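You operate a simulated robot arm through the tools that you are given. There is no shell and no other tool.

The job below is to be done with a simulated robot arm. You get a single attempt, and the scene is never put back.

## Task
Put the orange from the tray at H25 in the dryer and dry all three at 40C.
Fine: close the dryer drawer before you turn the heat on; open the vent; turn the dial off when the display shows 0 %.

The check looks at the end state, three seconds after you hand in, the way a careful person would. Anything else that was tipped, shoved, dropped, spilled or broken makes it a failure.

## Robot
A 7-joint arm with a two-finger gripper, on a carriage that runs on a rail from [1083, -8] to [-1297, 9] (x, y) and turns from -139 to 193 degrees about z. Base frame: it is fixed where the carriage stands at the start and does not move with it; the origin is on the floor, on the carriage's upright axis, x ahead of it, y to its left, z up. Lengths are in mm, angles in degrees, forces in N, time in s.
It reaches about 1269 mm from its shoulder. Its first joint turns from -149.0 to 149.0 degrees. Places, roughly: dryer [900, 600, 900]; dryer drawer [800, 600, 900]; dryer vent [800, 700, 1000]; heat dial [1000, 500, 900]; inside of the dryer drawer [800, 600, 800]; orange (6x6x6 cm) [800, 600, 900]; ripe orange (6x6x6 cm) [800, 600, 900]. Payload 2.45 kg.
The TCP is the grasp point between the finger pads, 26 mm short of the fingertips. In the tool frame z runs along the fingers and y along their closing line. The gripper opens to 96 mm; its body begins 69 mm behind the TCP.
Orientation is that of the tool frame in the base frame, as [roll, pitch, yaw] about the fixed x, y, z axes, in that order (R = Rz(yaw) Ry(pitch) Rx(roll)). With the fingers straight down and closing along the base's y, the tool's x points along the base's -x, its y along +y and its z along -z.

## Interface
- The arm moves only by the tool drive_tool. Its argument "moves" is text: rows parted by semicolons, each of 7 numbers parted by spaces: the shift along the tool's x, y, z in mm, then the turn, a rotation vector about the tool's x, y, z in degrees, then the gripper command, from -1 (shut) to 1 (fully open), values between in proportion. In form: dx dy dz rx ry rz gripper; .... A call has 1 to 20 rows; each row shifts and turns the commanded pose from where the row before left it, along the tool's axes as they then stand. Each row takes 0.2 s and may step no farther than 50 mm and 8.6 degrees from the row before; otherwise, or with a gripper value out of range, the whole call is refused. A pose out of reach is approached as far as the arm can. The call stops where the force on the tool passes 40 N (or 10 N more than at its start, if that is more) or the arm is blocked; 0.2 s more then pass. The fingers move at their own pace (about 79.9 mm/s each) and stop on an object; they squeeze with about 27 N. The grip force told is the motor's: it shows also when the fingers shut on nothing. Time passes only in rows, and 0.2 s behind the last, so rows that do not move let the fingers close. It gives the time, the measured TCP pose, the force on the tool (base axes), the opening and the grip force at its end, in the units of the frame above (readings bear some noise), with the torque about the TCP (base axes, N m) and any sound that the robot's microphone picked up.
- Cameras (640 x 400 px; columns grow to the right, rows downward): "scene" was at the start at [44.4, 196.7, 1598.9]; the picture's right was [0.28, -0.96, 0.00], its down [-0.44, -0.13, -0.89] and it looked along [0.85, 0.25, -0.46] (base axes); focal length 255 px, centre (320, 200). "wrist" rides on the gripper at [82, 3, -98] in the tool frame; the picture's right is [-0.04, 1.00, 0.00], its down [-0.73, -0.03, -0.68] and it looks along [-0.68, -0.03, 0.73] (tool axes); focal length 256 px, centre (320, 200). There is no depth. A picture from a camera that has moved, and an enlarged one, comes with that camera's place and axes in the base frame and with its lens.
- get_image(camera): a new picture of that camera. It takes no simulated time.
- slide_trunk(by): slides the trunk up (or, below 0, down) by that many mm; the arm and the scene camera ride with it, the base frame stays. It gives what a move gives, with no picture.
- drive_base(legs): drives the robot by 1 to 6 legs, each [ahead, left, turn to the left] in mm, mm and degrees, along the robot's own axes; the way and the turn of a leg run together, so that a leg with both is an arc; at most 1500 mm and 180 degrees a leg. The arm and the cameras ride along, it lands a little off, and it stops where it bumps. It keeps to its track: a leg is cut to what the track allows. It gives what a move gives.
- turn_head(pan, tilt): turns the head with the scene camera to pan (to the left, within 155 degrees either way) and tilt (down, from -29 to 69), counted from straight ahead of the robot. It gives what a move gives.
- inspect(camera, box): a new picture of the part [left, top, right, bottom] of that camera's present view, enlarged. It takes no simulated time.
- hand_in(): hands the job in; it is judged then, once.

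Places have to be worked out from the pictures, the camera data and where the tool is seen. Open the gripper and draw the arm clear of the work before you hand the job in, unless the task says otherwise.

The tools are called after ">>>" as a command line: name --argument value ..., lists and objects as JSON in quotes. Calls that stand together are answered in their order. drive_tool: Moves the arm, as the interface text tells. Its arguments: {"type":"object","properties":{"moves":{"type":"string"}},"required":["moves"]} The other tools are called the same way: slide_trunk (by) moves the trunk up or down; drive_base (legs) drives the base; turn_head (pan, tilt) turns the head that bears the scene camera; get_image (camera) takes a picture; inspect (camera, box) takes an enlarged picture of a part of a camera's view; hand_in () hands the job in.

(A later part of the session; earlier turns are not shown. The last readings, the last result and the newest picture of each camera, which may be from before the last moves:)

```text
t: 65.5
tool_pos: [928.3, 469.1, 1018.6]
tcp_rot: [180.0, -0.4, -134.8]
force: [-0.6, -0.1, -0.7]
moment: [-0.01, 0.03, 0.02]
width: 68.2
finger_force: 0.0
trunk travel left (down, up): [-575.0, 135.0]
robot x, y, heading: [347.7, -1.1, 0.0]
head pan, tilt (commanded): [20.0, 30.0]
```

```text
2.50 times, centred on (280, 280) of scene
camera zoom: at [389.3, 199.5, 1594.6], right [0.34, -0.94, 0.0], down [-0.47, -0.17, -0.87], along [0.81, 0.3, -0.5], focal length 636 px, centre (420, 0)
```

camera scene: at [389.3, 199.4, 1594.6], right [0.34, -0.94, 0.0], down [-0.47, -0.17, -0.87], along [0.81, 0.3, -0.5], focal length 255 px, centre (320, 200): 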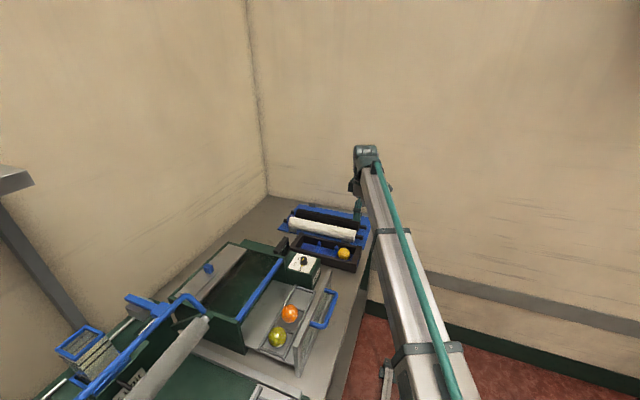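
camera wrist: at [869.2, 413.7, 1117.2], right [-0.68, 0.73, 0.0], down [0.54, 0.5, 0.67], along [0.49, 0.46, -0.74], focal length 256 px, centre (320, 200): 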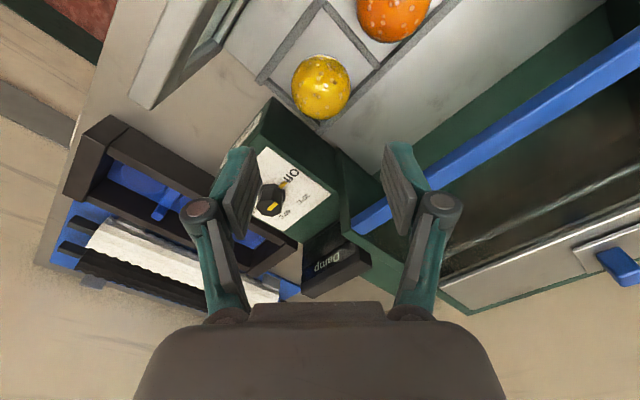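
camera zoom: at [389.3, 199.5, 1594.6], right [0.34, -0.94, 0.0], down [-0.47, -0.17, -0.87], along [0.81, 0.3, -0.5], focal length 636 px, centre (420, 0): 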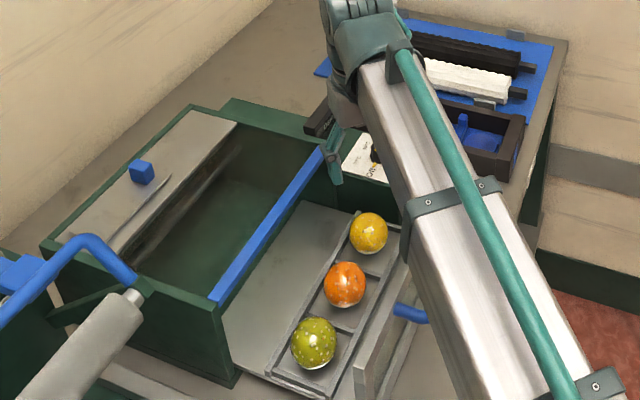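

All three fruits sit in the drawer's cells. To shut the drawer I want more reach margin, so I drive the carriage back 150 mm, shut the fingers and turn the hand back to yaw −90°.

>>> drive_base --legs '[[-150, 0, 0]]'

>>> drive_tool --moves "0 0 -10 0 0 -7.5 -1; 0 0 -10 0 0 -7.5 -1; 0 0 0 0 0 -7.5 -1; 0 0 0 0 0 -7.5 -1; 0 0 0 0 0 -7.5 -1; 0 0 0 0 0 -7.3 -1; 0 0 0 0 0 0 -1"

>>> get_image --camera "wrist"

>>> inspect --camera "scene" --box '[220, 180, 460, 380]'

```text
t: 66.8
tool_pos: [781.8, 469.4, 1018.3]
tcp_rot: [180.0, -0.4, -135.0]
force: [-0.5, -0.5, 0.4]
moment: [0.06, 0.01, 0.01]
width: 68.2
finger_force: 0.0
trunk travel left (down, up): [-575.0, 135.0]
robot x, y, heading: [197.6, 1.3, -0.0]
head pan, tilt (commanded): [20.0, 30.0]
```

```text
t: 68.4
tool_pos: [781.7, 467.9, 1038.1]
tcp_rot: [179.8, -0.3, -90.2]
force: [-0.3, 0.3, -0.3]
moment: [0.0, -0.01, -0.02]
width: 0.0
finger_force: 26.6
trunk travel left (down, up): [-575.0, 135.0]
robot x, y, heading: [201.4, -2.3, -0.2]
head pan, tilt (commanded): [20.0, 30.0]
```

```text
taken
camera wrist: at [779.4, 387.4, 1137.1], right [-1.0, 0.04, 0.0], down [0.03, 0.74, 0.68], along [0.03, 0.67, -0.74], focal length 256 px, centre (320, 200)
```

wrist: 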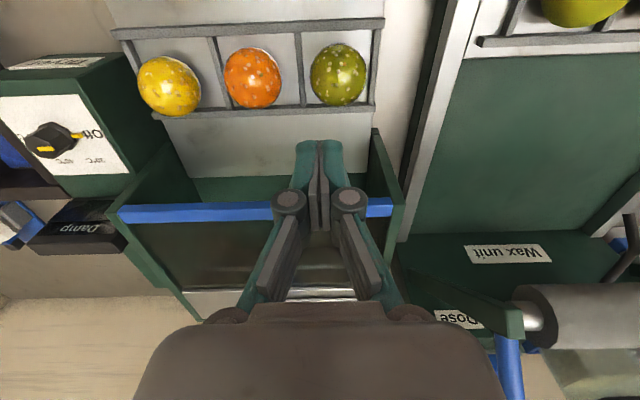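

```text
2.00 times, centred on (340, 280) of scene
camera zoom: at [242.2, 200.5, 1594.6], right [0.34, -0.94, 0.0], down [-0.47, -0.17, -0.87], along [0.81, 0.29, -0.5], focal length 509 px, centre (280, 40)
```

zoom: 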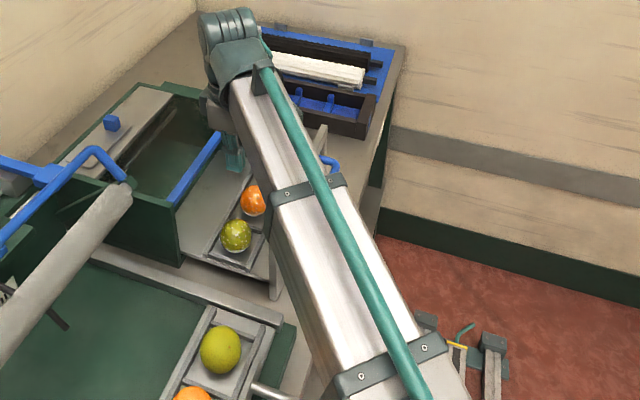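

All three are well seated. I move over the panel to in front of the handle at y ≈ 285, staying at z 1038.

>>> drive_tool --moves "36 -12.6 0 0 0 0 -1; 36 -12.6 0 0 0 0 -1; 36 -12.6 0 0 0 0 -1; 36 -12.6 0 0 0 0 -1; 39 -12.6 0 0 0 0 -1; 0 0 0 0 0 0 -1"

>>> get_image --camera "wrist"

```text
t: 69.8
tool_pos: [843.7, 284.2, 1038.7]
tcp_rot: [179.8, -0.2, -90.2]
force: [0.1, 0.3, 0.2]
moment: [0.02, -0.02, 0.06]
width: 0.0
finger_force: 27.6
trunk travel left (down, up): [-575.0, 135.0]
robot x, y, heading: [196.5, -0.8, -0.2]
head pan, tilt (commanded): [20.0, 30.0]
```

```text
taken
camera wrist: at [841.6, 203.3, 1138.0], right [-1.0, 0.04, 0.0], down [0.03, 0.74, 0.68], along [0.03, 0.67, -0.74], focal length 256 px, centre (320, 200)
```

wrist: 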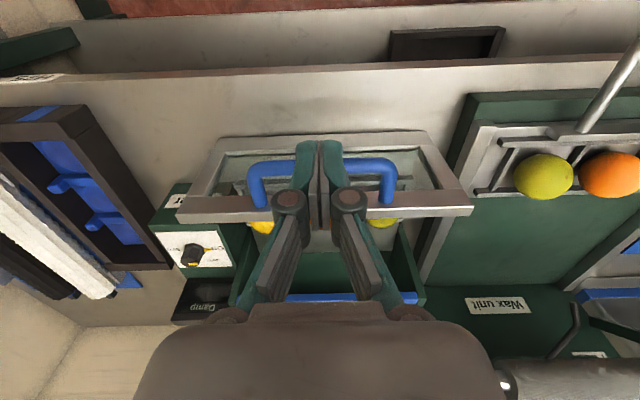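

The bar is at y ≈ 330. I lower the shut fingers in front of it to z ≈ 957 and push the drawer in slowly.

>>> drive_tool --moves "0 0 20 0 0 0 -1; 0 0 20 0 0 0 -1; 0 0 20 0 0 0 -1; 0 0 21 0 0 0 -1; -8 0 0 0 0 0 -1; -8 0 0 0 0 0 -1; -6 0 0 0 0 0 -1; -4 0 0 0 0 0 -1; -4 0 0 0 0 0 -1; -6 0 0 0 0 0 -1; -8 0 0 0 0 0 -1; -8 0 0 0 0 0 -1; -8 0 0 0 0 0 -1"

>>> get_image --camera "wrist"

```text
t: 72.6
tool_pos: [844.2, 346.0, 957.5]
tcp_rot: [179.7, -0.3, -90.2]
force: [-0.4, 0.1, -0.2]
moment: [-0.01, -0.01, -0.02]
width: 0.0
finger_force: 26.8
trunk travel left (down, up): [-575.0, 135.0]
robot x, y, heading: [202.7, 0.2, 0.2]
head pan, tilt (commanded): [20.0, 30.0]
```

```text
taken
camera wrist: at [841.5, 263.7, 1055.8], right [-1.0, 0.04, 0.0], down [0.04, 0.74, 0.68], along [0.03, 0.67, -0.74], focal length 256 px, centre (320, 200)
```

wrist: 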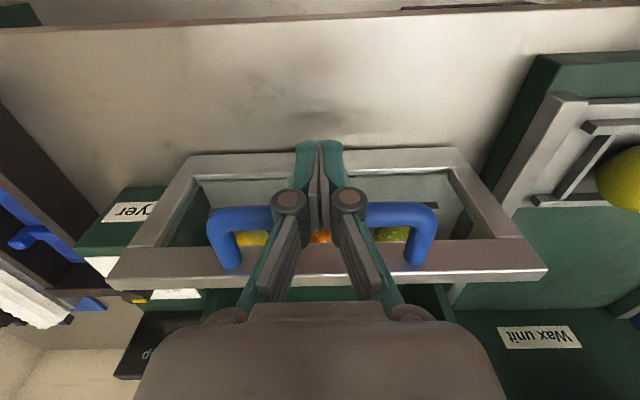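

The drawer moves in with the fingers. I keep pushing slowly.

>>> drive_tool --moves "-9 0 0 0 0 0 -1; -9 0 0 0 0 0 -1; -9 0 0 0 0 0 -1; -9 0 0 0 0 0 -1; -9 0 0 0 0 0 -1; -9 0 0 0 0 0 -1; -9 0 0 0 0 0 -1; -9 0 0 0 0 0 -1; -9 0 0 0 0 0 -1; -9 0 0 0 0 0 -1; -9 0 0 0 0 0 -1; -5 0 0 0 0 0 -1; -5 0 0 0 0 0 -1"

>>> get_image --camera "wrist"

```text
t: 75.4
tool_pos: [844.6, 452.6, 957.3]
tcp_rot: [179.7, -0.3, -90.1]
force: [-0.1, 0.4, 0.4]
moment: [0.02, 0.01, -0.02]
width: 0.0
finger_force: 28.4
trunk travel left (down, up): [-575.0, 135.0]
robot x, y, heading: [200.3, 1.9, -0.5]
head pan, tilt (commanded): [20.0, 30.0]
```

```text
taken
camera wrist: at [841.8, 372.9, 1056.1], right [-1.0, 0.04, 0.0], down [0.04, 0.74, 0.68], along [0.03, 0.67, -0.74], focal length 256 px, centre (320, 200)
```

wrist: 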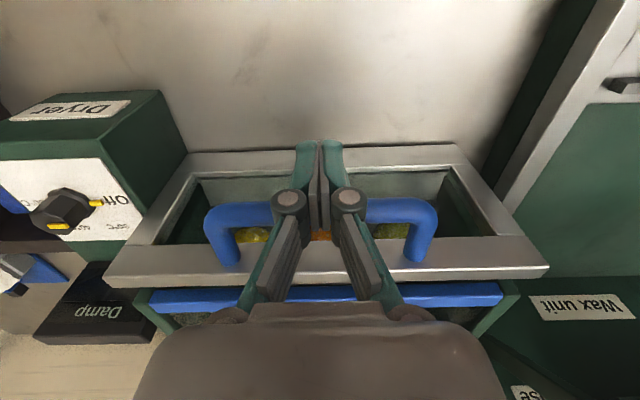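

About 17 mm remain. I push in 3 mm steps until it seats.

>>> drive_tool --moves "-4 0 0 0 0 0 -1; -4 0 0 0 0 0 -1; -3 0 0 0 0 0 -1; -2 0 0 0 0 0 -1; 0 0 0 0 0 0 -1"

>>> drive_tool --moves "-2 0 0 0 0 0 -1; -2 0 0 0 0 0 -1; 0 0 0 0 0 0 -1"

>>> drive_tool --moves "-2 0 0 0 0 0 -1; -2 0 0 0 0 0 -1; 0 0 0 0 0 0 -1"

>>> get_image --camera "wrist"

```text
t: 76.6
tool_pos: [844.7, 467.3, 957.3]
tcp_rot: [179.7, -0.3, -90.2]
force: [0.1, -1.2, 0.1]
moment: [0.01, 0.0, 0.0]
width: 0.2
finger_force: 29.0
trunk travel left (down, up): [-575.0, 135.0]
robot x, y, heading: [198.6, -2.6, 0.2]
head pan, tilt (commanded): [20.0, 30.0]
```

```text
t: 77.4
tool_pos: [845.2, 471.0, 956.8]
tcp_rot: [179.7, -0.3, -90.2]
force: [-0.2, 0.1, 1.0]
moment: [-0.01, -0.02, -0.01]
width: 0.0
finger_force: 28.2
trunk travel left (down, up): [-575.0, 135.0]
robot x, y, heading: [198.6, -1.2, -0.2]
head pan, tilt (commanded): [20.0, 30.0]
```

```text
t: 78.2
tool_pos: [845.1, 474.2, 955.8]
tcp_rot: [179.7, -0.2, -90.2]
force: [-1.2, -1.7, 0.8]
moment: [-0.01, -0.03, 0.01]
width: 0.0
finger_force: 28.6
trunk travel left (down, up): [-575.0, 135.0]
robot x, y, heading: [196.9, -3.2, -0.1]
head pan, tilt (commanded): [20.0, 30.0]
```

```text
taken
camera wrist: at [842.0, 393.5, 1055.4], right [-1.0, 0.04, 0.0], down [0.04, 0.74, 0.68], along [0.03, 0.67, -0.74], focal length 256 px, centre (320, 200)
```

wrist: 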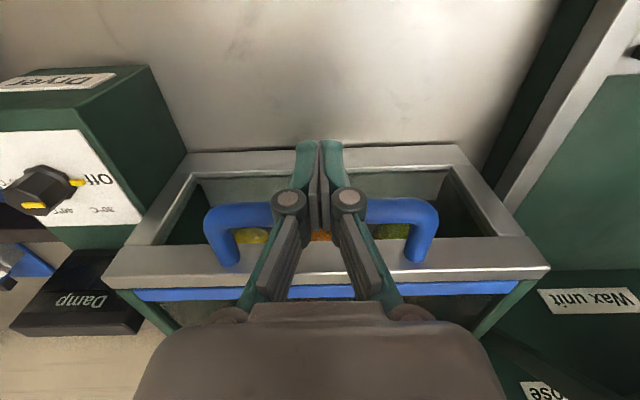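

>>> drive_tool --moves "-2 0 0 0 0 0 -1; -2 0 0 0 0 0 -1; 0 0 0 0 0 0 -1"

>>> drive_tool --moves "-2 0 0 0 0 0 -1; -2 0 0 0 0 0 -1; 0 0 0 0 0 0 -1"

>>> inspect --camera "wrist" --box '[90, 130, 560, 340]'

```text
t: 79.0
tool_pos: [845.7, 474.7, 957.5]
tcp_rot: [179.8, -0.3, -90.3]
force: [-5.0, -23.9, -3.9]
moment: [-0.03, -0.24, 0.09]
width: 6.0
finger_force: 28.6
trunk travel left (down, up): [-575.0, 135.0]
robot x, y, heading: [197.9, -3.8, -0.3]
head pan, tilt (commanded): [20.0, 30.0]
```

```text
t: 79.5
tool_pos: [844.7, 475.3, 955.3]
tcp_rot: [179.6, -0.9, -90.5]
force: [-0.3, -7.5, 0.9]
moment: [0.04, -0.11, 0.02]
width: 6.4
finger_force: 28.4
trunk travel left (down, up): [-575.0, 135.0]
robot x, y, heading: [198.3, 1.8, 0.1]
head pan, tilt (commanded): [20.0, 30.0]
stopped in row 2: the force on the tool passed its limit at 42 N (the readings are from after the stop); the commanded pose is now the measured one
```

```text
1.36 times, centred on (325, 235) of wrist
camera zoom: at [842.0, 394.5, 1055.8], right [-1.0, 0.05, 0.01], down [0.04, 0.74, 0.67], along [0.03, 0.67, -0.74], focal length 349 px, centre (313, 152)
```

zoom: 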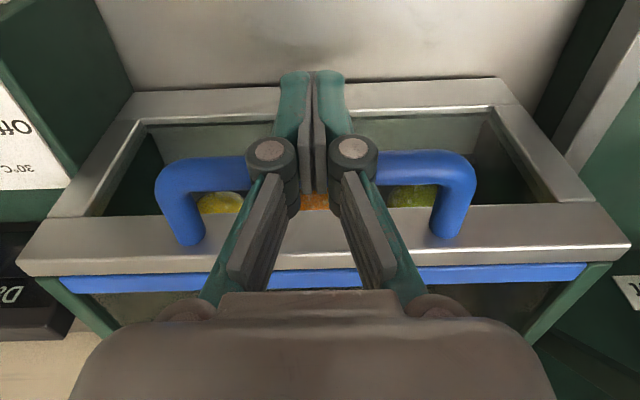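

The force rose sharply to 42 N: the drawer is home. I back off, lift, and compare the front with how it looked at the start.

>>> drive_tool --moves "8 0 0 0 0 0 -1; 12 0 0 0 0 0 -1; 15 0 0 0 0 0 -1; 0 0 -30 0 0 0 -1; 0 0 -35 0 0 0 -1; 0 0 -35 0 0 0 -1; 0 0 0 0 0 0 -1"

>>> get_image --camera "wrist"

>>> inspect --camera "scene" --box '[220, 180, 420, 340]'

```text
t: 81.1
tool_pos: [843.9, 444.0, 1056.5]
tcp_rot: [179.6, -0.8, -90.4]
force: [0.2, 0.7, -0.3]
moment: [-0.01, -0.04, -0.02]
width: 0.0
finger_force: 28.8
trunk travel left (down, up): [-575.0, 135.0]
robot x, y, heading: [199.8, 1.3, -0.3]
head pan, tilt (commanded): [20.0, 30.0]
```

```text
taken
camera wrist: at [841.5, 363.0, 1155.5], right [-1.0, 0.05, 0.01], down [0.04, 0.74, 0.67], along [0.03, 0.67, -0.74], focal length 256 px, centre (320, 200)
```

wrist: 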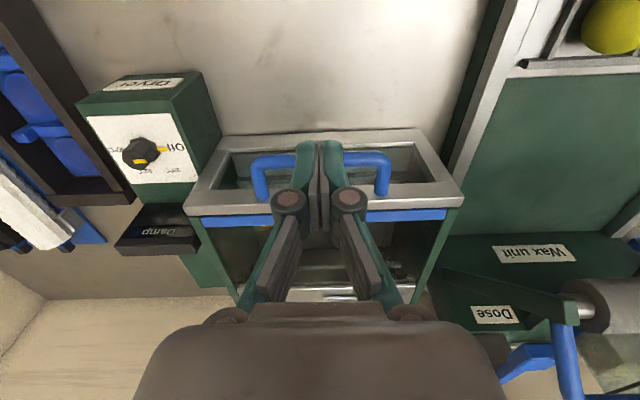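

```text
2.50 times, centred on (320, 260) of scene
camera zoom: at [242.4, 200.4, 1594.6], right [0.34, -0.94, 0.0], down [-0.47, -0.17, -0.87], along [0.82, 0.29, -0.5], focal length 636 px, centre (320, 50)
```

zoom: 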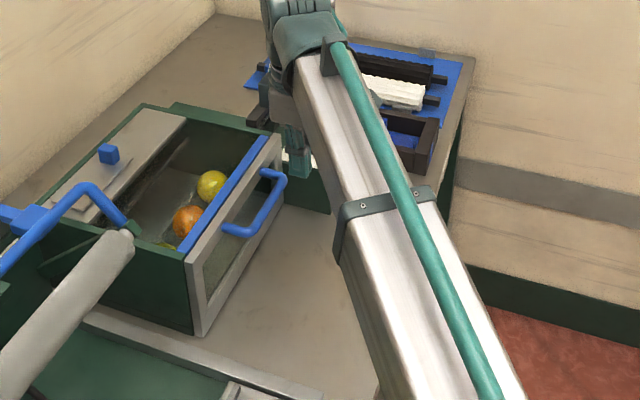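

The drawer is shut as at the start, with all three fruits inside. Now the vent: I raise the hand a little, drive the carriage to x ≈ 400 so the arm stays away from the wax unit, and then go above the vent knob.

>>> drive_tool --moves "0 0 -20 0.4 0.8 -0.4 -1; 0 0 -20 0 0 0 -1"

>>> drive_base --legs '[[200, 0, 0]]'

>>> get_image --camera "wrist"

```text
t: 81.7
tool_pos: [845.5, 444.7, 1096.1]
tcp_rot: [-179.9, -1.6, -90.0]
force: [-0.5, 0.2, -0.1]
moment: [-0.03, 0.01, 0.0]
width: 0.0
finger_force: 28.4
trunk travel left (down, up): [-575.0, 135.0]
robot x, y, heading: [197.7, -1.2, -0.1]
head pan, tilt (commanded): [20.0, 30.0]
```

```text
t: 83.3
tool_pos: [1044.4, 443.1, 1095.9]
tcp_rot: [179.9, -1.5, -90.1]
force: [0.0, -0.8, 0.2]
moment: [-0.01, 0.03, 0.01]
width: 0.0
finger_force: 28.5
trunk travel left (down, up): [-575.0, 135.0]
robot x, y, heading: [401.7, -3.9, -0.4]
head pan, tilt (commanded): [20.0, 30.0]
```

```text
taken
camera wrist: at [1041.4, 364.6, 1195.8], right [-1.0, 0.04, 0.0], down [0.03, 0.75, 0.66], along [0.03, 0.66, -0.75], focal length 256 px, centre (320, 200)
```

wrist: 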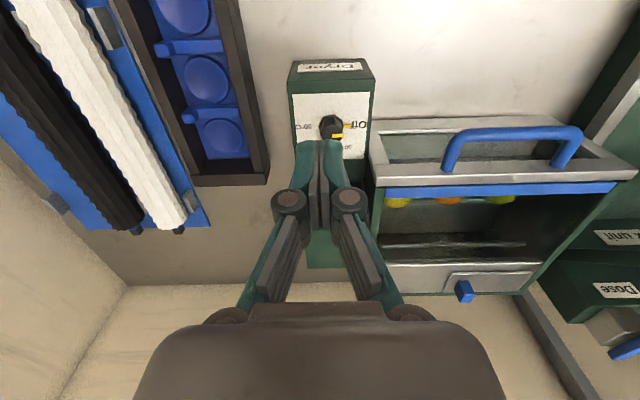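

I level the tool and move to above the back of the dryer to see the vent from near.

>>> drive_tool --moves "0 0 0 0 -1.5 0 -1; -33 30 0 0 0 0 -1; -33 30 0 0 0 0 -1; -33 30 0 0 0 0 -1; -33 30 0 0 0 0 -1; -33 30 0 0 0 0 -1; -33 30 0 0 0 0 -1; -33 32 0 0 0 0 -1; 0 0 0 0 0 0 -1"

>>> get_image --camera "wrist"

>>> get_image --camera "scene"

```text
t: 85.3
tool_pos: [831.4, 675.0, 1093.6]
tcp_rot: [-179.9, 0.0, -90.1]
force: [-0.4, 0.4, 0.7]
moment: [-0.02, 0.01, 0.01]
width: 0.0
finger_force: 28.5
trunk travel left (down, up): [-575.0, 135.0]
robot x, y, heading: [400.0, -3.9, -0.2]
head pan, tilt (commanded): [20.0, 30.0]
```

```text
taken
camera wrist: at [828.2, 593.6, 1192.8], right [-1.0, 0.04, 0.0], down [0.03, 0.73, 0.68], along [0.03, 0.68, -0.74], focal length 256 px, centre (320, 200)
```

wrist: 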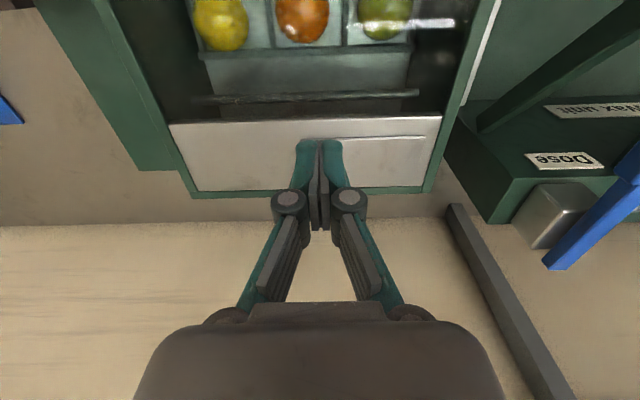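

```text
taken
camera scene: at [441.2, 199.3, 1594.5], right [0.34, -0.94, 0.0], down [-0.47, -0.17, -0.87], along [0.82, 0.29, -0.5], focal length 255 px, centre (320, 200)
```

scene: 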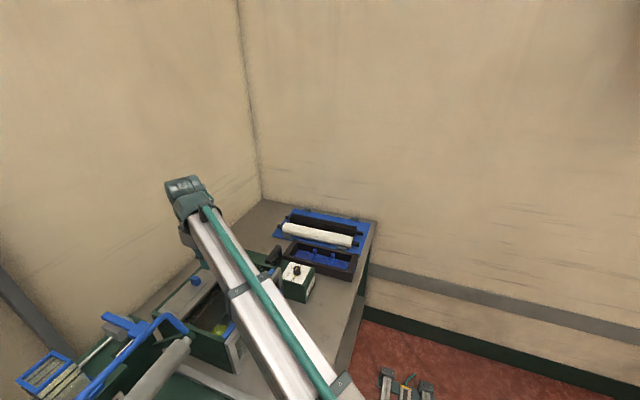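

The shut fingers hide the knob; I open them to see it between the pads.

>>> drive_tool --moves "0 0 0 0 0 0 0.6; 0 0 0 0 0 0 0.6; 0 0 0 0 0 0 0.6"

>>> inspect --camera "wrist" --box '[160, 100, 460, 220]'

>>> inspect --camera "wrist" --box '[270, 110, 380, 210]'

```text
t: 86.1
tool_pos: [832.0, 674.9, 1094.9]
tcp_rot: [-179.9, -0.1, -90.1]
force: [0.8, -0.4, 0.4]
moment: [0.02, -0.01, 0.01]
width: 76.9
finger_force: 0.0
trunk travel left (down, up): [-575.0, 135.0]
robot x, y, heading: [400.0, -3.8, -0.4]
head pan, tilt (commanded): [20.0, 30.0]
```

```text
2.13 times, centred on (310, 160) of wrist
camera zoom: at [828.4, 593.3, 1193.0], right [-1.0, 0.04, 0.0], down [0.03, 0.73, 0.68], along [0.03, 0.68, -0.74], focal length 546 px, centre (341, 285)
```

zoom: 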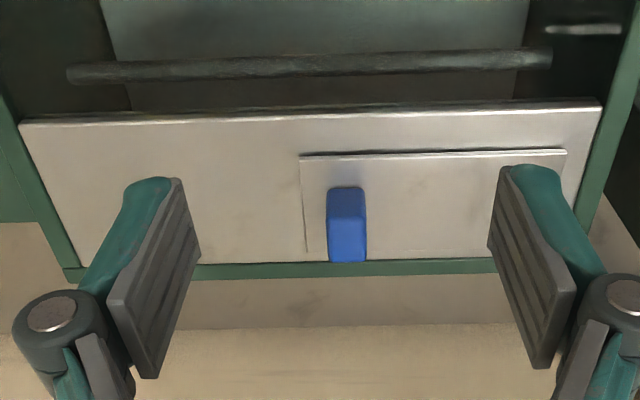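

```text
4.00 times, centred on (325, 160) of wrist
camera zoom: at [828.4, 593.3, 1193.0], right [-1.0, 0.04, 0.0], down [0.03, 0.73, 0.68], along [0.03, 0.68, -0.74], focal length 1024 px, centre (300, 360)
```

zoom: 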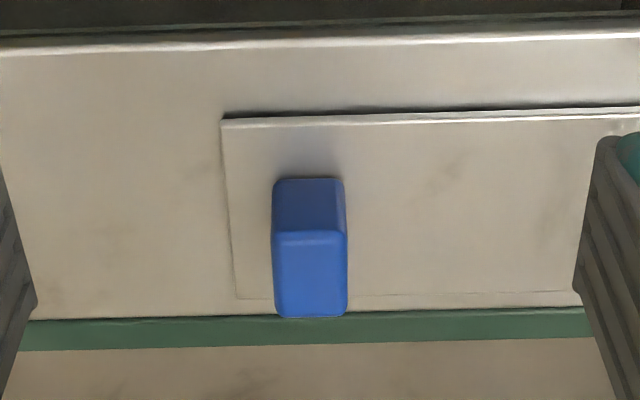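

The knob stands at about x 823–842, y 742–769, z 963–985 on a sliding plate (x 724–856). I go over it and come down with the fingers either side of it in x.

>>> drive_tool --moves "-40 0 0 0 0 0 0.1; -40 0 0 0 0 0 0.1; 0 0 25 0 0 0 0.1; 0 0 25 0 0 0 0.1; 0 0 20 0 0 0 0.1; 0 0 0 0 0 0 0.1"

>>> get_image --camera "wrist"

>>> inspect --camera "wrist" --box '[220, 90, 420, 240]'

```text
t: 87.5
tool_pos: [832.5, 754.3, 1024.7]
tcp_rot: [-179.9, -0.1, -90.2]
force: [0.0, 0.6, 0.0]
moment: [-0.02, 0.0, 0.02]
width: 52.7
finger_force: 0.1
trunk travel left (down, up): [-575.0, 135.0]
robot x, y, heading: [396.4, -3.1, -0.4]
head pan, tilt (commanded): [20.0, 30.0]
```

```text
taken
camera wrist: at [829.9, 672.5, 1123.7], right [-1.0, 0.04, 0.0], down [0.03, 0.73, 0.68], along [0.03, 0.68, -0.74], focal length 256 px, centre (320, 200)
```

wrist: 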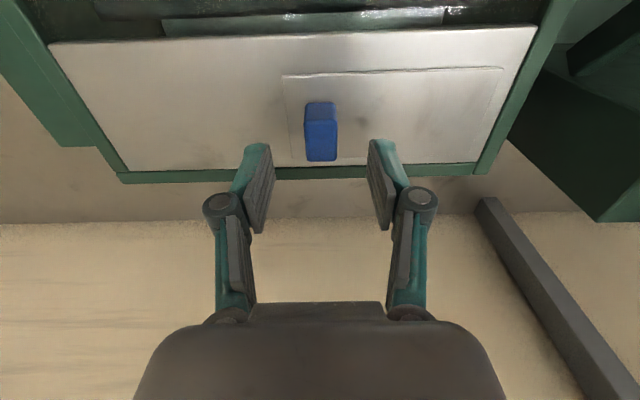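

```text
2.67 times, centred on (320, 165) of wrist
camera zoom: at [829.9, 672.5, 1123.7], right [-1.0, 0.04, 0.0], down [0.03, 0.73, 0.68], along [0.03, 0.68, -0.74], focal length 683 px, centre (320, 293)
```

zoom: 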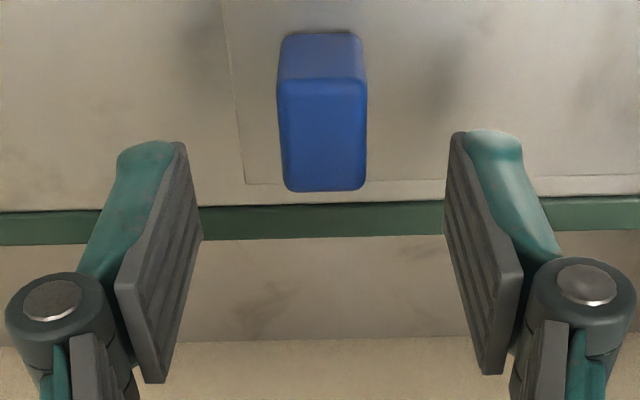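

The plate may lie a little higher (z up to 978) than I first thought, so I come down in small steps watching the force.

>>> drive_tool --moves "2 0 5 0 0 0 0.1; 0 0 5 0 0 0 0.1; 0 0 4 0 0 0 0.1; 0 0 0 0 0 0 0.1"

>>> inspect --camera "wrist" --box '[220, 90, 420, 240]'

```text
t: 88.5
tool_pos: [833.9, 751.0, 1010.9]
tcp_rot: [179.9, 0.0, -90.1]
force: [0.4, -0.7, 0.2]
moment: [-0.05, 0.02, -0.01]
width: 52.7
finger_force: 0.0
trunk travel left (down, up): [-575.0, 135.0]
robot x, y, heading: [399.3, -2.8, -0.2]
head pan, tilt (commanded): [20.0, 30.0]
```

```text
2.67 times, centred on (320, 165) of wrist
camera zoom: at [829.5, 670.4, 1109.7], right [-1.0, 0.04, 0.0], down [0.03, 0.73, 0.68], along [0.03, 0.68, -0.74], focal length 683 px, centre (320, 293)
```

zoom: 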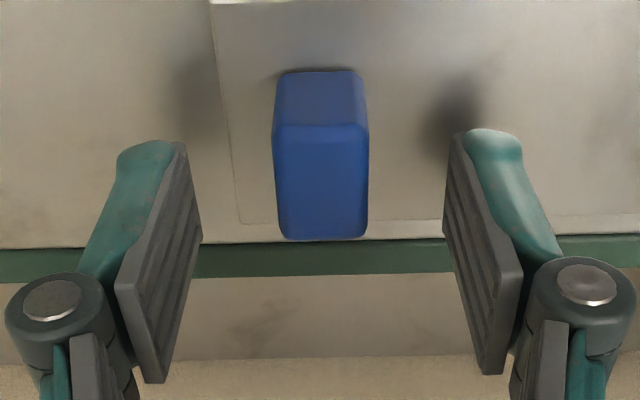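

>>> drive_tool --moves "0 0 3 0 0 0 0.1; 0 0 3 0 0 0 0.1; 0 0 0 0 0 0 0.1"

>>> drive_tool --moves "0 0 3 0 0 0 0.1; 0 0 0 0 0 0 0.1"

>>> drive_tool --moves "0 0 2 0 0 0 0.1; 0 0 0 0 0 0 0.1"

>>> inspect --camera "wrist" --box '[220, 90, 420, 240]'

```text
t: 89.3
tool_pos: [832.2, 752.2, 1006.2]
tcp_rot: [180.0, -0.1, -90.1]
force: [0.9, 0.0, -0.4]
moment: [-0.03, -0.02, -0.01]
width: 53.1
finger_force: 0.0
trunk travel left (down, up): [-575.0, 135.0]
robot x, y, heading: [400.0, -2.5, -0.5]
head pan, tilt (commanded): [20.0, 30.0]
```

```text
t: 89.9
tool_pos: [833.0, 753.1, 1002.1]
tcp_rot: [-180.0, -0.1, -90.0]
force: [-0.1, -0.4, 0.0]
moment: [0.0, -0.01, 0.0]
width: 52.7
finger_force: 0.1
trunk travel left (down, up): [-575.0, 135.0]
robot x, y, heading: [398.1, -0.7, -0.4]
head pan, tilt (commanded): [20.0, 30.0]
```

```text
t: 90.5
tool_pos: [832.8, 753.8, 1000.0]
tcp_rot: [179.9, -0.1, -90.1]
force: [-0.2, 0.0, 1.7]
moment: [0.0, 0.02, 0.0]
width: 52.8
finger_force: 0.3
trunk travel left (down, up): [-575.0, 135.0]
robot x, y, heading: [395.6, -4.3, -0.4]
head pan, tilt (commanded): [20.0, 30.0]
```

```text
2.67 times, centred on (320, 165) of wrist
camera zoom: at [829.7, 671.3, 1098.3], right [-1.0, 0.04, 0.0], down [0.03, 0.73, 0.68], along [0.03, 0.68, -0.74], focal length 683 px, centre (320, 293)
```

zoom: 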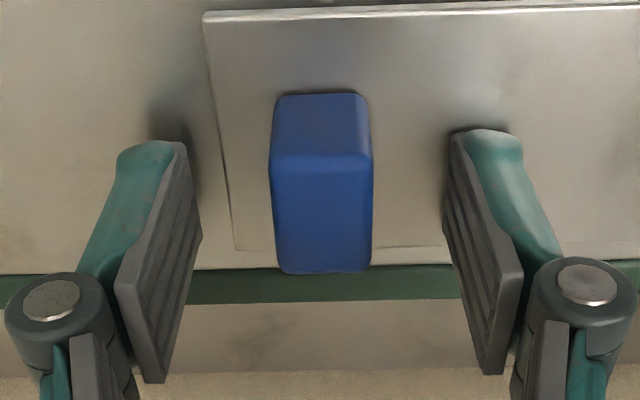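

The fingertip just touches the vent plate (tip z ≈ 974). I raise 2 mm and shut the fingers on the knob.

>>> drive_tool --moves "0 0 -2 0 0 0 0.1; 0 0 0 0 0 0 -0.4; 0 0 0 0 0 0 -1; 0 0 0 0 0 0 -1"

>>> inspect --camera "wrist" --box '[220, 90, 420, 240]'

```text
t: 91.5
tool_pos: [833.6, 753.4, 1003.4]
tcp_rot: [-180.0, -0.1, -90.1]
force: [0.1, 0.6, 4.1]
moment: [-0.06, 0.01, -0.3]
width: 17.8
finger_force: 43.3
trunk travel left (down, up): [-575.0, 135.0]
robot x, y, heading: [398.5, -4.4, -0.5]
head pan, tilt (commanded): [20.0, 30.0]
```

```text
2.67 times, centred on (320, 165) of wrist
camera zoom: at [829.8, 671.1, 1100.6], right [-1.0, 0.04, 0.0], down [0.03, 0.73, 0.68], along [0.03, 0.68, -0.73], focal length 683 px, centre (320, 293)
```

zoom: 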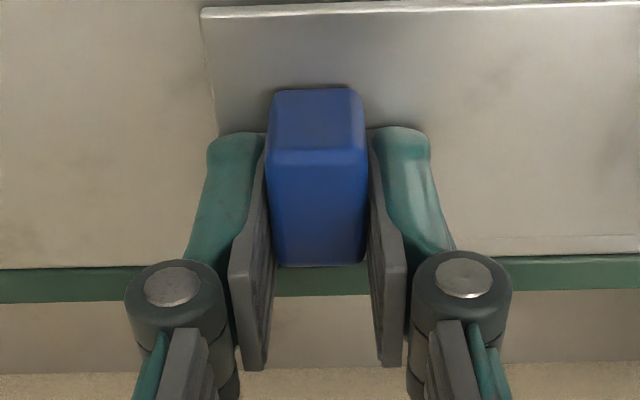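

The knob is gripped (18 mm). I slide it towards +x in small steps.

>>> drive_tool --moves "0 -4 0 0 0 0 -1; 0 -6 0 0 0 0 -1; 0 -8 0 0 0 0 -1; 0 0 0 0 0 0 -1"

>>> get_image --camera "wrist"

```text
t: 92.5
tool_pos: [850.7, 752.1, 1001.7]
tcp_rot: [179.9, -0.1, -90.0]
force: [0.0, 1.3, 5.1]
moment: [0.22, 0.01, -0.35]
width: 17.9
finger_force: 43.1
trunk travel left (down, up): [-575.0, 135.0]
robot x, y, heading: [401.7, -3.6, -0.4]
head pan, tilt (commanded): [20.0, 30.0]
```

```text
taken
camera wrist: at [847.3, 671.0, 1100.6], right [-1.0, 0.04, 0.0], down [0.03, 0.73, 0.68], along [0.03, 0.68, -0.73], focal length 256 px, centre (320, 200)
```

wrist: 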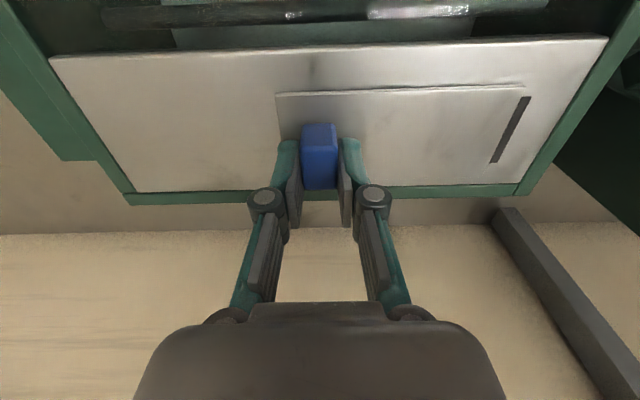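

The plate slides and uncovers a vent slot. I keep going towards +x until it stops.

>>> drive_tool --moves "0 -8 0 0 0 0 -1; 0 -8 0 0 0 0 -1; 0 -8 0 0 0 0 -1; 0 -8 0 0 0 0 -1; 0 -8 0 0 0 0 -1; 0 0 0 0 0 0 -1"

>>> get_image --camera "wrist"

```text
t: 93.9
tool_pos: [890.4, 751.8, 1001.9]
tcp_rot: [-179.9, 0.1, -90.0]
force: [0.6, 5.8, 11.4]
moment: [-0.47, 0.02, -0.34]
width: 17.9
finger_force: 42.8
trunk travel left (down, up): [-575.0, 135.0]
robot x, y, heading: [399.2, -5.3, -0.3]
head pan, tilt (commanded): [20.0, 30.0]
```

```text
taken
camera wrist: at [887.1, 670.6, 1100.6], right [-1.0, 0.04, 0.0], down [0.03, 0.73, 0.68], along [0.03, 0.68, -0.73], focal length 256 px, centre (320, 200)
```

wrist: 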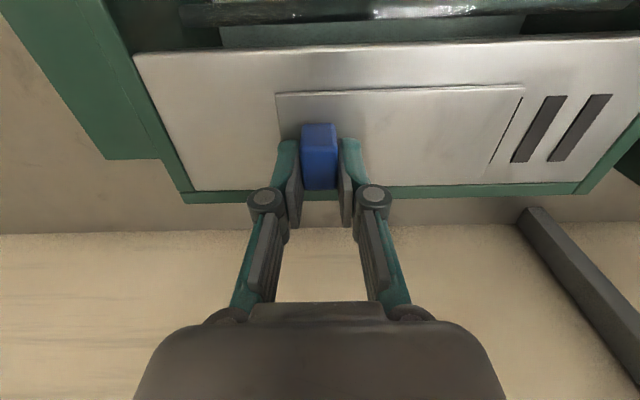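

Two slots are uncovered. I go on, easing the hand up 1 mm to relieve the vertical force.

>>> drive_tool --moves "0 -6 -1 0 0 0 -1; 0 -8 0 0 0 0 -1; 0 -8 0 0 0 0 -1; 0 -8 0 0 0 0 -1; 0 0 0 0 0 0 -1"

>>> get_image --camera "wrist"

```text
t: 95.1
tool_pos: [921.3, 751.5, 1002.3]
tcp_rot: [-180.0, -0.2, -90.1]
force: [0.3, -1.8, -2.7]
moment: [0.69, -0.06, -0.29]
width: 18.0
finger_force: 43.1
trunk travel left (down, up): [-575.0, 135.0]
robot x, y, heading: [398.4, -4.1, -0.4]
head pan, tilt (commanded): [20.0, 30.0]
```

```text
taken
camera wrist: at [917.6, 670.7, 1100.8], right [-1.0, 0.04, 0.0], down [0.03, 0.74, 0.68], along [0.03, 0.68, -0.74], focal length 256 px, centre (320, 200)
```

wrist: 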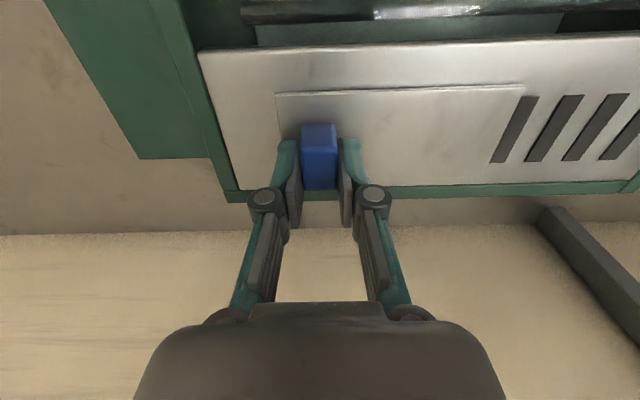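

Four slots are showing. I continue towards the end stop.

>>> drive_tool --moves "0 -6 0 0 0 0 -1; 0 -6 0 0 0 0 -1; 0 -6 0 0 0 0 -1; 0 -6 0 0 0 0 -1; 0 0 0 0 0 0 -1"

>>> get_image --camera "wrist"

```text
t: 96.3
tool_pos: [946.2, 751.3, 1001.5]
tcp_rot: [-180.0, -0.2, -90.1]
force: [0.2, -5.9, -5.6]
moment: [-0.82, 0.02, -0.31]
width: 17.8
finger_force: 43.0
trunk travel left (down, up): [-575.0, 135.0]
robot x, y, heading: [401.1, -2.9, -0.1]
head pan, tilt (commanded): [20.0, 30.0]
```

```text
taken
camera wrist: at [942.4, 670.5, 1100.8], right [-1.0, 0.04, 0.0], down [0.03, 0.74, 0.68], along [0.03, 0.68, -0.74], focal length 256 px, centre (320, 200)
```

wrist: 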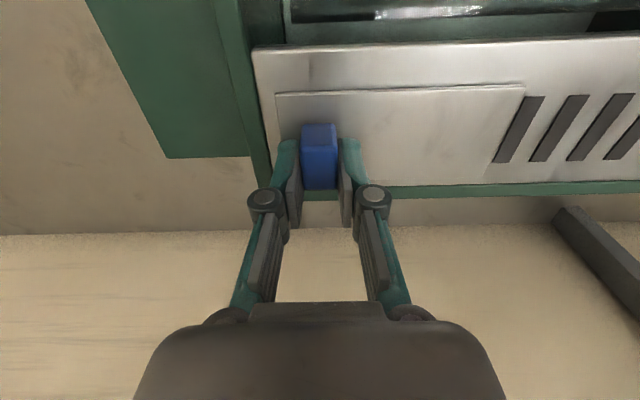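

>>> drive_tool --moves "0 -3 0 0 0 0 -1; 0 -3 0 0 0 0 -1; 0 -3 0 0 0 0 -1; 0 0 0 0 0 0 -1"

>>> get_image --camera "wrist"

```text
t: 97.4
tool_pos: [946.5, 752.2, 1001.9]
tcp_rot: [179.4, -0.3, -89.8]
force: [-5.4, -1.6, 0.1]
moment: [0.24, 0.29, -0.51]
width: 17.9
finger_force: 43.2
trunk travel left (down, up): [-575.0, 135.0]
robot x, y, heading: [400.6, -4.0, 0.0]
head pan, tilt (commanded): [20.0, 30.0]
stopped in row 4: the force on the tool passed its limit at 41 N (the readings are from after the stop); the commanded pose is now the measured one
```

```text
taken
camera wrist: at [945.4, 670.8, 1101.0], right [-1.0, 0.04, 0.01], down [0.03, 0.74, 0.68], along [0.02, 0.67, -0.74], focal length 256 px, centre (320, 200)
```

wrist: 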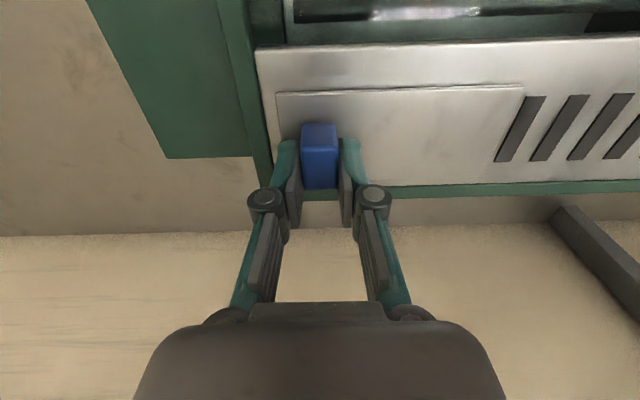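

The slide is at its end stop with the slots open. I release the knob and lift off.

>>> drive_tool --moves "0 0 0 0 0 0 -0.4; 0 0 0 0 0 0 0; 0 0 -5 0 0 0 0; 0 0 -20 0 0 0 0; 0 0 -30 0 0 0 0; 0 0 -30 0 0 0 0; 0 0 0 0 0 0 0"

>>> get_image --camera "wrist"

>>> get_image --camera "scene"

```text
t: 99.0
tool_pos: [947.9, 752.6, 1087.3]
tcp_rot: [179.5, -0.3, -89.7]
force: [0.5, -0.3, 0.2]
moment: [-0.02, 0.01, -0.01]
width: 48.1
finger_force: 0.1
trunk travel left (down, up): [-575.0, 135.0]
robot x, y, heading: [402.2, -3.0, -0.3]
head pan, tilt (commanded): [20.0, 30.0]
```

```text
taken
camera wrist: at [946.8, 671.6, 1185.8], right [-1.0, 0.04, 0.01], down [0.03, 0.74, 0.67], along [0.02, 0.67, -0.74], focal length 256 px, centre (320, 200)
```

wrist: 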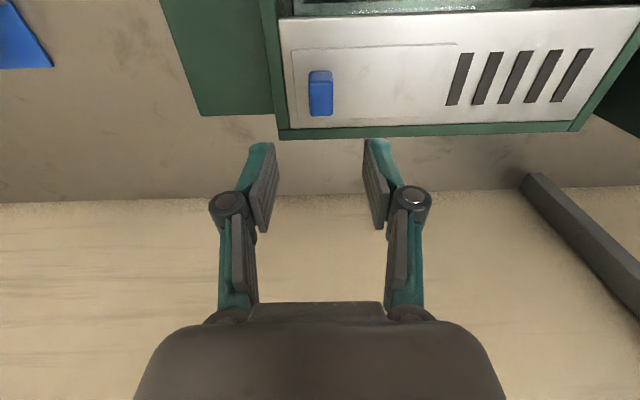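

```text
taken
camera scene: at [440.7, 199.0, 1594.6], right [0.34, -0.94, 0.0], down [-0.47, -0.17, -0.87], along [0.81, 0.29, -0.5], focal length 255 px, centre (320, 200)
```

scene: 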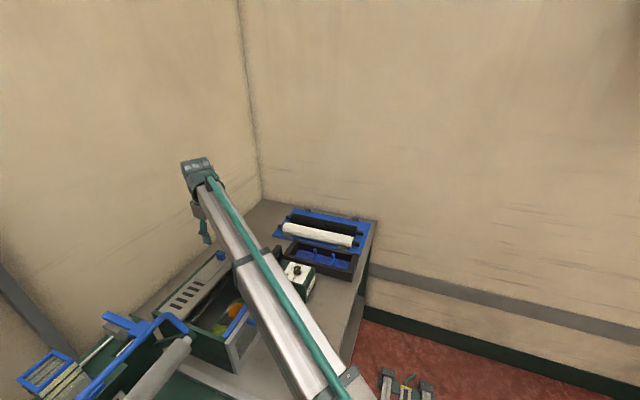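

The vent is fully open: five slots uncovered. Next the dial: I move in front of it at height and look.

>>> drive_tool --moves "40 -11.4 0 0 0 0 0; 40 -11.4 0 0 0 0 0; 40 -11.4 0 0 0 0 0; 40 -11.4 0 0 0 0 0; 40 -11.4 0 0 0 0 0; 40 -11.4 0 0 0 0 0; 40 -11.4 0 0 0 0 0; 40 -11.4 0 0 0 0 0; 0 0 0 0 0 0 0"

>>> get_image --camera "wrist"

>>> inspect --camera "wrist" --box '[250, 60, 410, 180]'

>>> inspect --camera "scene" --box '[230, 220, 350, 310]'

```text
t: 101.0
tool_pos: [1041.1, 432.3, 1086.7]
tcp_rot: [179.4, -0.3, -89.8]
force: [-1.0, -0.4, 0.0]
moment: [0.0, -0.01, 0.03]
width: 48.3
finger_force: 0.1
trunk travel left (down, up): [-575.0, 135.0]
robot x, y, heading: [400.5, 0.2, -0.2]
head pan, tilt (commanded): [20.0, 30.0]
```

```text
taken
camera wrist: at [1039.7, 352.1, 1185.2], right [-1.0, 0.04, 0.01], down [0.03, 0.74, 0.68], along [0.02, 0.67, -0.74], focal length 256 px, centre (320, 200)
```

wrist: 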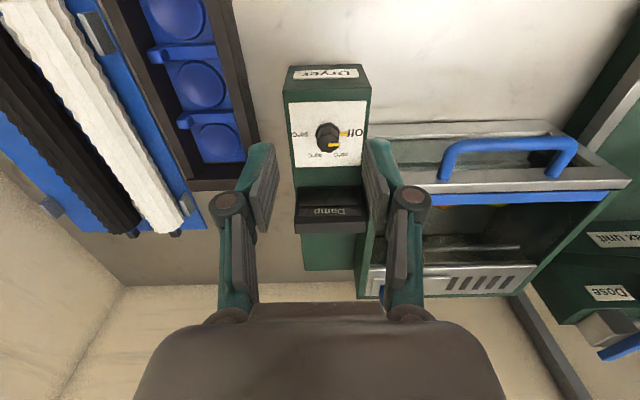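

```text
3.33 times, centred on (330, 120) of wrist
camera zoom: at [1039.7, 352.1, 1185.2], right [-1.0, 0.04, 0.01], down [0.03, 0.74, 0.68], along [0.02, 0.67, -0.74], focal length 853 px, centre (287, 467)
```

zoom: 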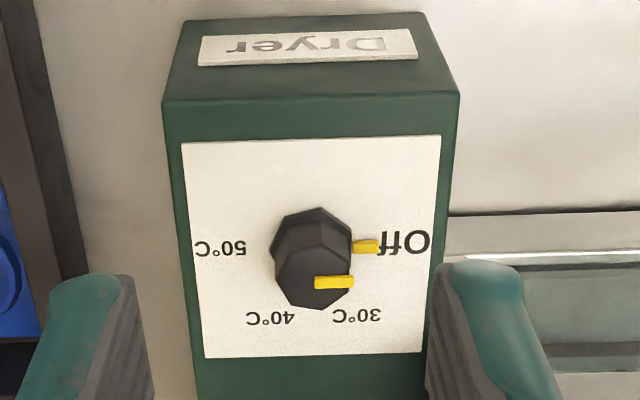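

```text
4.44 times, centred on (290, 265) of scene
camera zoom: at [440.7, 198.8, 1594.6], right [0.34, -0.94, 0.0], down [-0.47, -0.17, -0.87], along [0.81, 0.29, -0.5], focal length 1132 px, centre (453, -89)
```

zoom: 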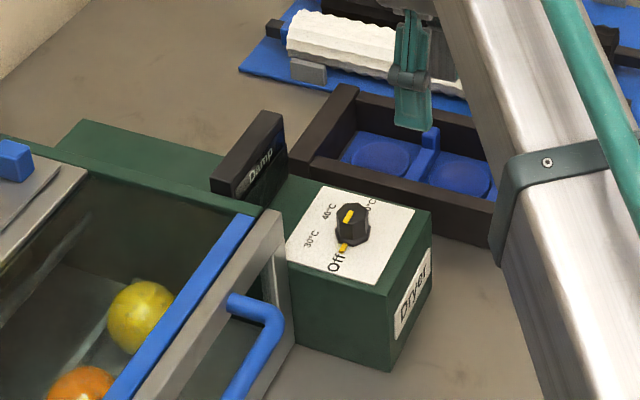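

The dial plate is level at z ≈ 908, about x 992–1078, y 463–545; the marks lie at 60° steps (Off at −x, 40° needs 120° clockwise from above). I come nearer above the knob to align.

>>> drive_tool --moves "-23 2 20 0 0 0 0.1; -24 2 20 0 0 0 0.1; -24 2 20 0 0 0 0.1; 0 0 10 -0.5 -0.3 0 0.1; 0 0 0 0 0 0 0.1"

>>> get_image --camera "wrist"

>>> inspect --camera "wrist" --box '[220, 40, 420, 190]'

```text
t: 102.2
tool_pos: [1035.0, 503.7, 1018.1]
tcp_rot: [179.0, 0.0, -89.9]
force: [0.1, 0.0, 0.2]
moment: [0.03, -0.02, -0.03]
width: 52.9
finger_force: 0.1
trunk travel left (down, up): [-575.0, 135.0]
robot x, y, heading: [400.1, -1.3, -0.2]
head pan, tilt (commanded): [20.0, 30.0]
```

```text
taken
camera wrist: at [1033.9, 422.0, 1115.8], right [-1.0, 0.04, 0.02], down [0.04, 0.73, 0.68], along [0.01, 0.68, -0.73], focal length 256 px, centre (320, 200)
```

wrist: 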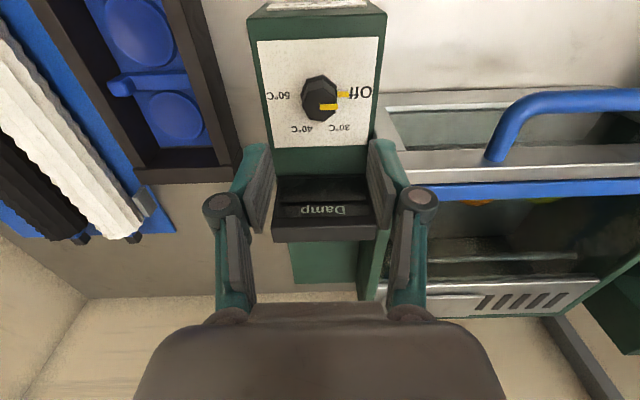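

```text
2.67 times, centred on (320, 115) of wrist
camera zoom: at [1033.9, 422.0, 1115.8], right [-1.0, 0.04, 0.02], down [0.04, 0.73, 0.68], along [0.01, 0.68, -0.73], focal length 683 px, centre (320, 427)
```

zoom: 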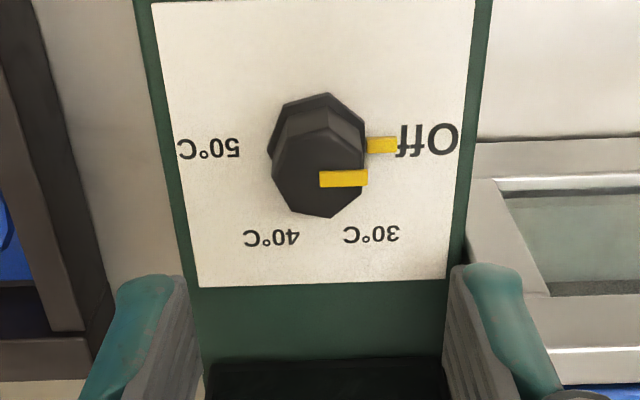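

The knob centre is about [1033, 500] with its top at z ≈ 933. I level the tool, centre over it, and turn to yaw −140° so the fingers grip clear of the knob's yellow pointer.

>>> drive_tool --moves "3.7 2 0 1 0 0 0.1; 0 0 0 0 0 8.4 0.1; 0 0 0 0 0 8.4 0.1; 0 0 0 0 0 8.4 0.1; 0 0 0 0 0 8.4 0.1; 0 0 0 0 0 8.4 0.1; 0 0 0 0 0 8 0.1; 0 0 20 0 0 0 0.1; 0 0 20 0 0 0 0.1; 0 0 0 0 0 0 0.1"

>>> get_image --camera "wrist"

>>> inspect --camera "scene" --box '[230, 200, 350, 290]'

```text
t: 104.4
tool_pos: [1033.4, 499.8, 977.1]
tcp_rot: [-180.0, 0.0, -139.9]
force: [-0.1, 0.3, 0.0]
moment: [0.0, -0.02, -0.02]
width: 52.8
finger_force: 0.1
trunk travel left (down, up): [-575.0, 135.0]
robot x, y, heading: [401.1, -1.5, -0.2]
head pan, tilt (commanded): [20.0, 30.0]
```

```text
taken
camera wrist: at [968.4, 448.7, 1075.1], right [-0.61, 0.79, 0.0], down [0.58, 0.45, 0.68], along [0.54, 0.42, -0.73], focal length 256 px, centre (320, 200)
```

wrist: 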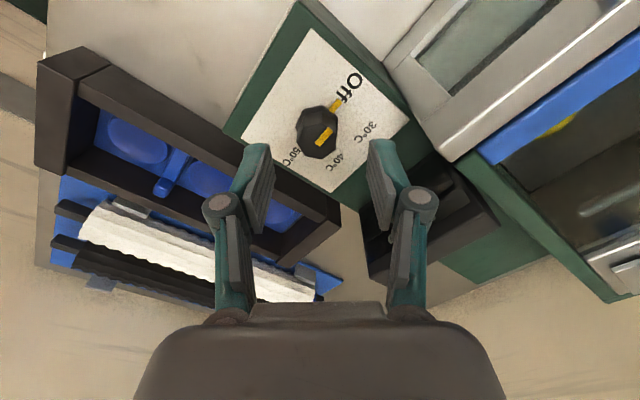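

```text
4.44 times, centred on (290, 245) of scene
camera zoom: at [440.7, 199.1, 1594.6], right [0.34, -0.94, 0.0], down [-0.47, -0.17, -0.87], along [0.81, 0.29, -0.5], focal length 1132 px, centre (453, 0)
```

zoom: 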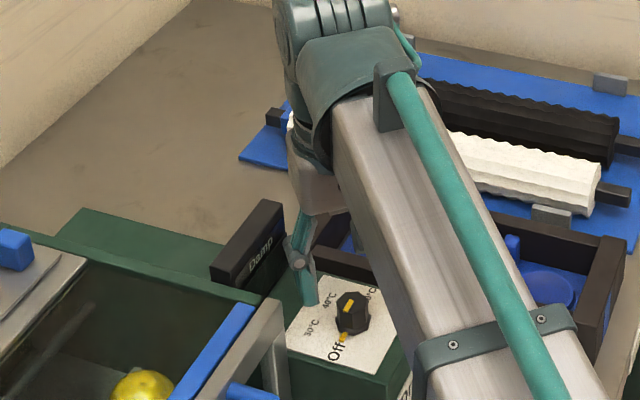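

>>> inspect --camera "wrist" --box '[240, 60, 400, 200]'

```text
2.86 times, centred on (320, 130) of wrist
camera zoom: at [968.4, 448.7, 1075.1], right [-0.61, 0.79, 0.0], down [0.58, 0.45, 0.68], along [0.54, 0.42, -0.73], focal length 731 px, centre (320, 400)
```

zoom: 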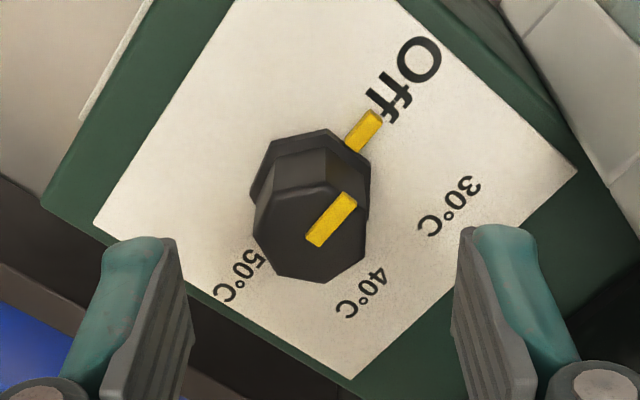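

I shift 2.5 mm in tool −y to centre on the knob and come down, feeling for the plate.

>>> drive_tool --moves "0 -2.5 0 0 0 0 0.1; 0 0 10 0 0 0 0.1; 0 0 10 0 0 0 0.1; 0 0 7 0 0 0 0.1; 0 0 0 0 0 0 0.1"

>>> inspect --camera "wrist" --box '[220, 70, 420, 220]'

```text
t: 105.6
tool_pos: [1035.1, 496.8, 949.5]
tcp_rot: [-179.9, 0.1, -139.8]
force: [-0.8, -0.2, 0.0]
moment: [0.0, 0.02, -0.01]
width: 52.8
finger_force: 0.1
trunk travel left (down, up): [-575.0, 135.0]
robot x, y, heading: [397.4, -4.2, -0.2]
head pan, tilt (commanded): [20.0, 30.0]
```

```text
2.67 times, centred on (320, 145) of wrist
camera zoom: at [969.8, 446.7, 1047.5], right [-0.61, 0.79, 0.0], down [0.58, 0.45, 0.68], along [0.54, 0.42, -0.73], focal length 683 px, centre (320, 347)
```

zoom: 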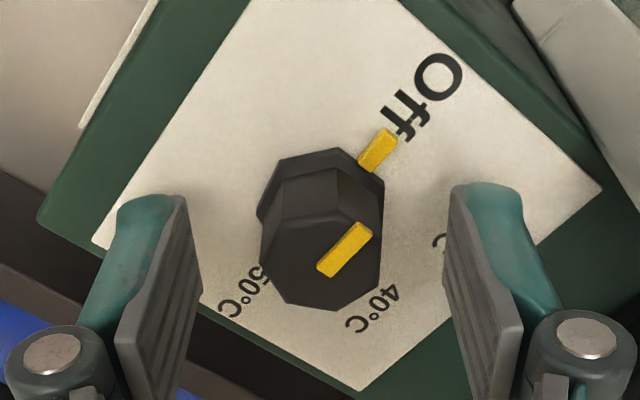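

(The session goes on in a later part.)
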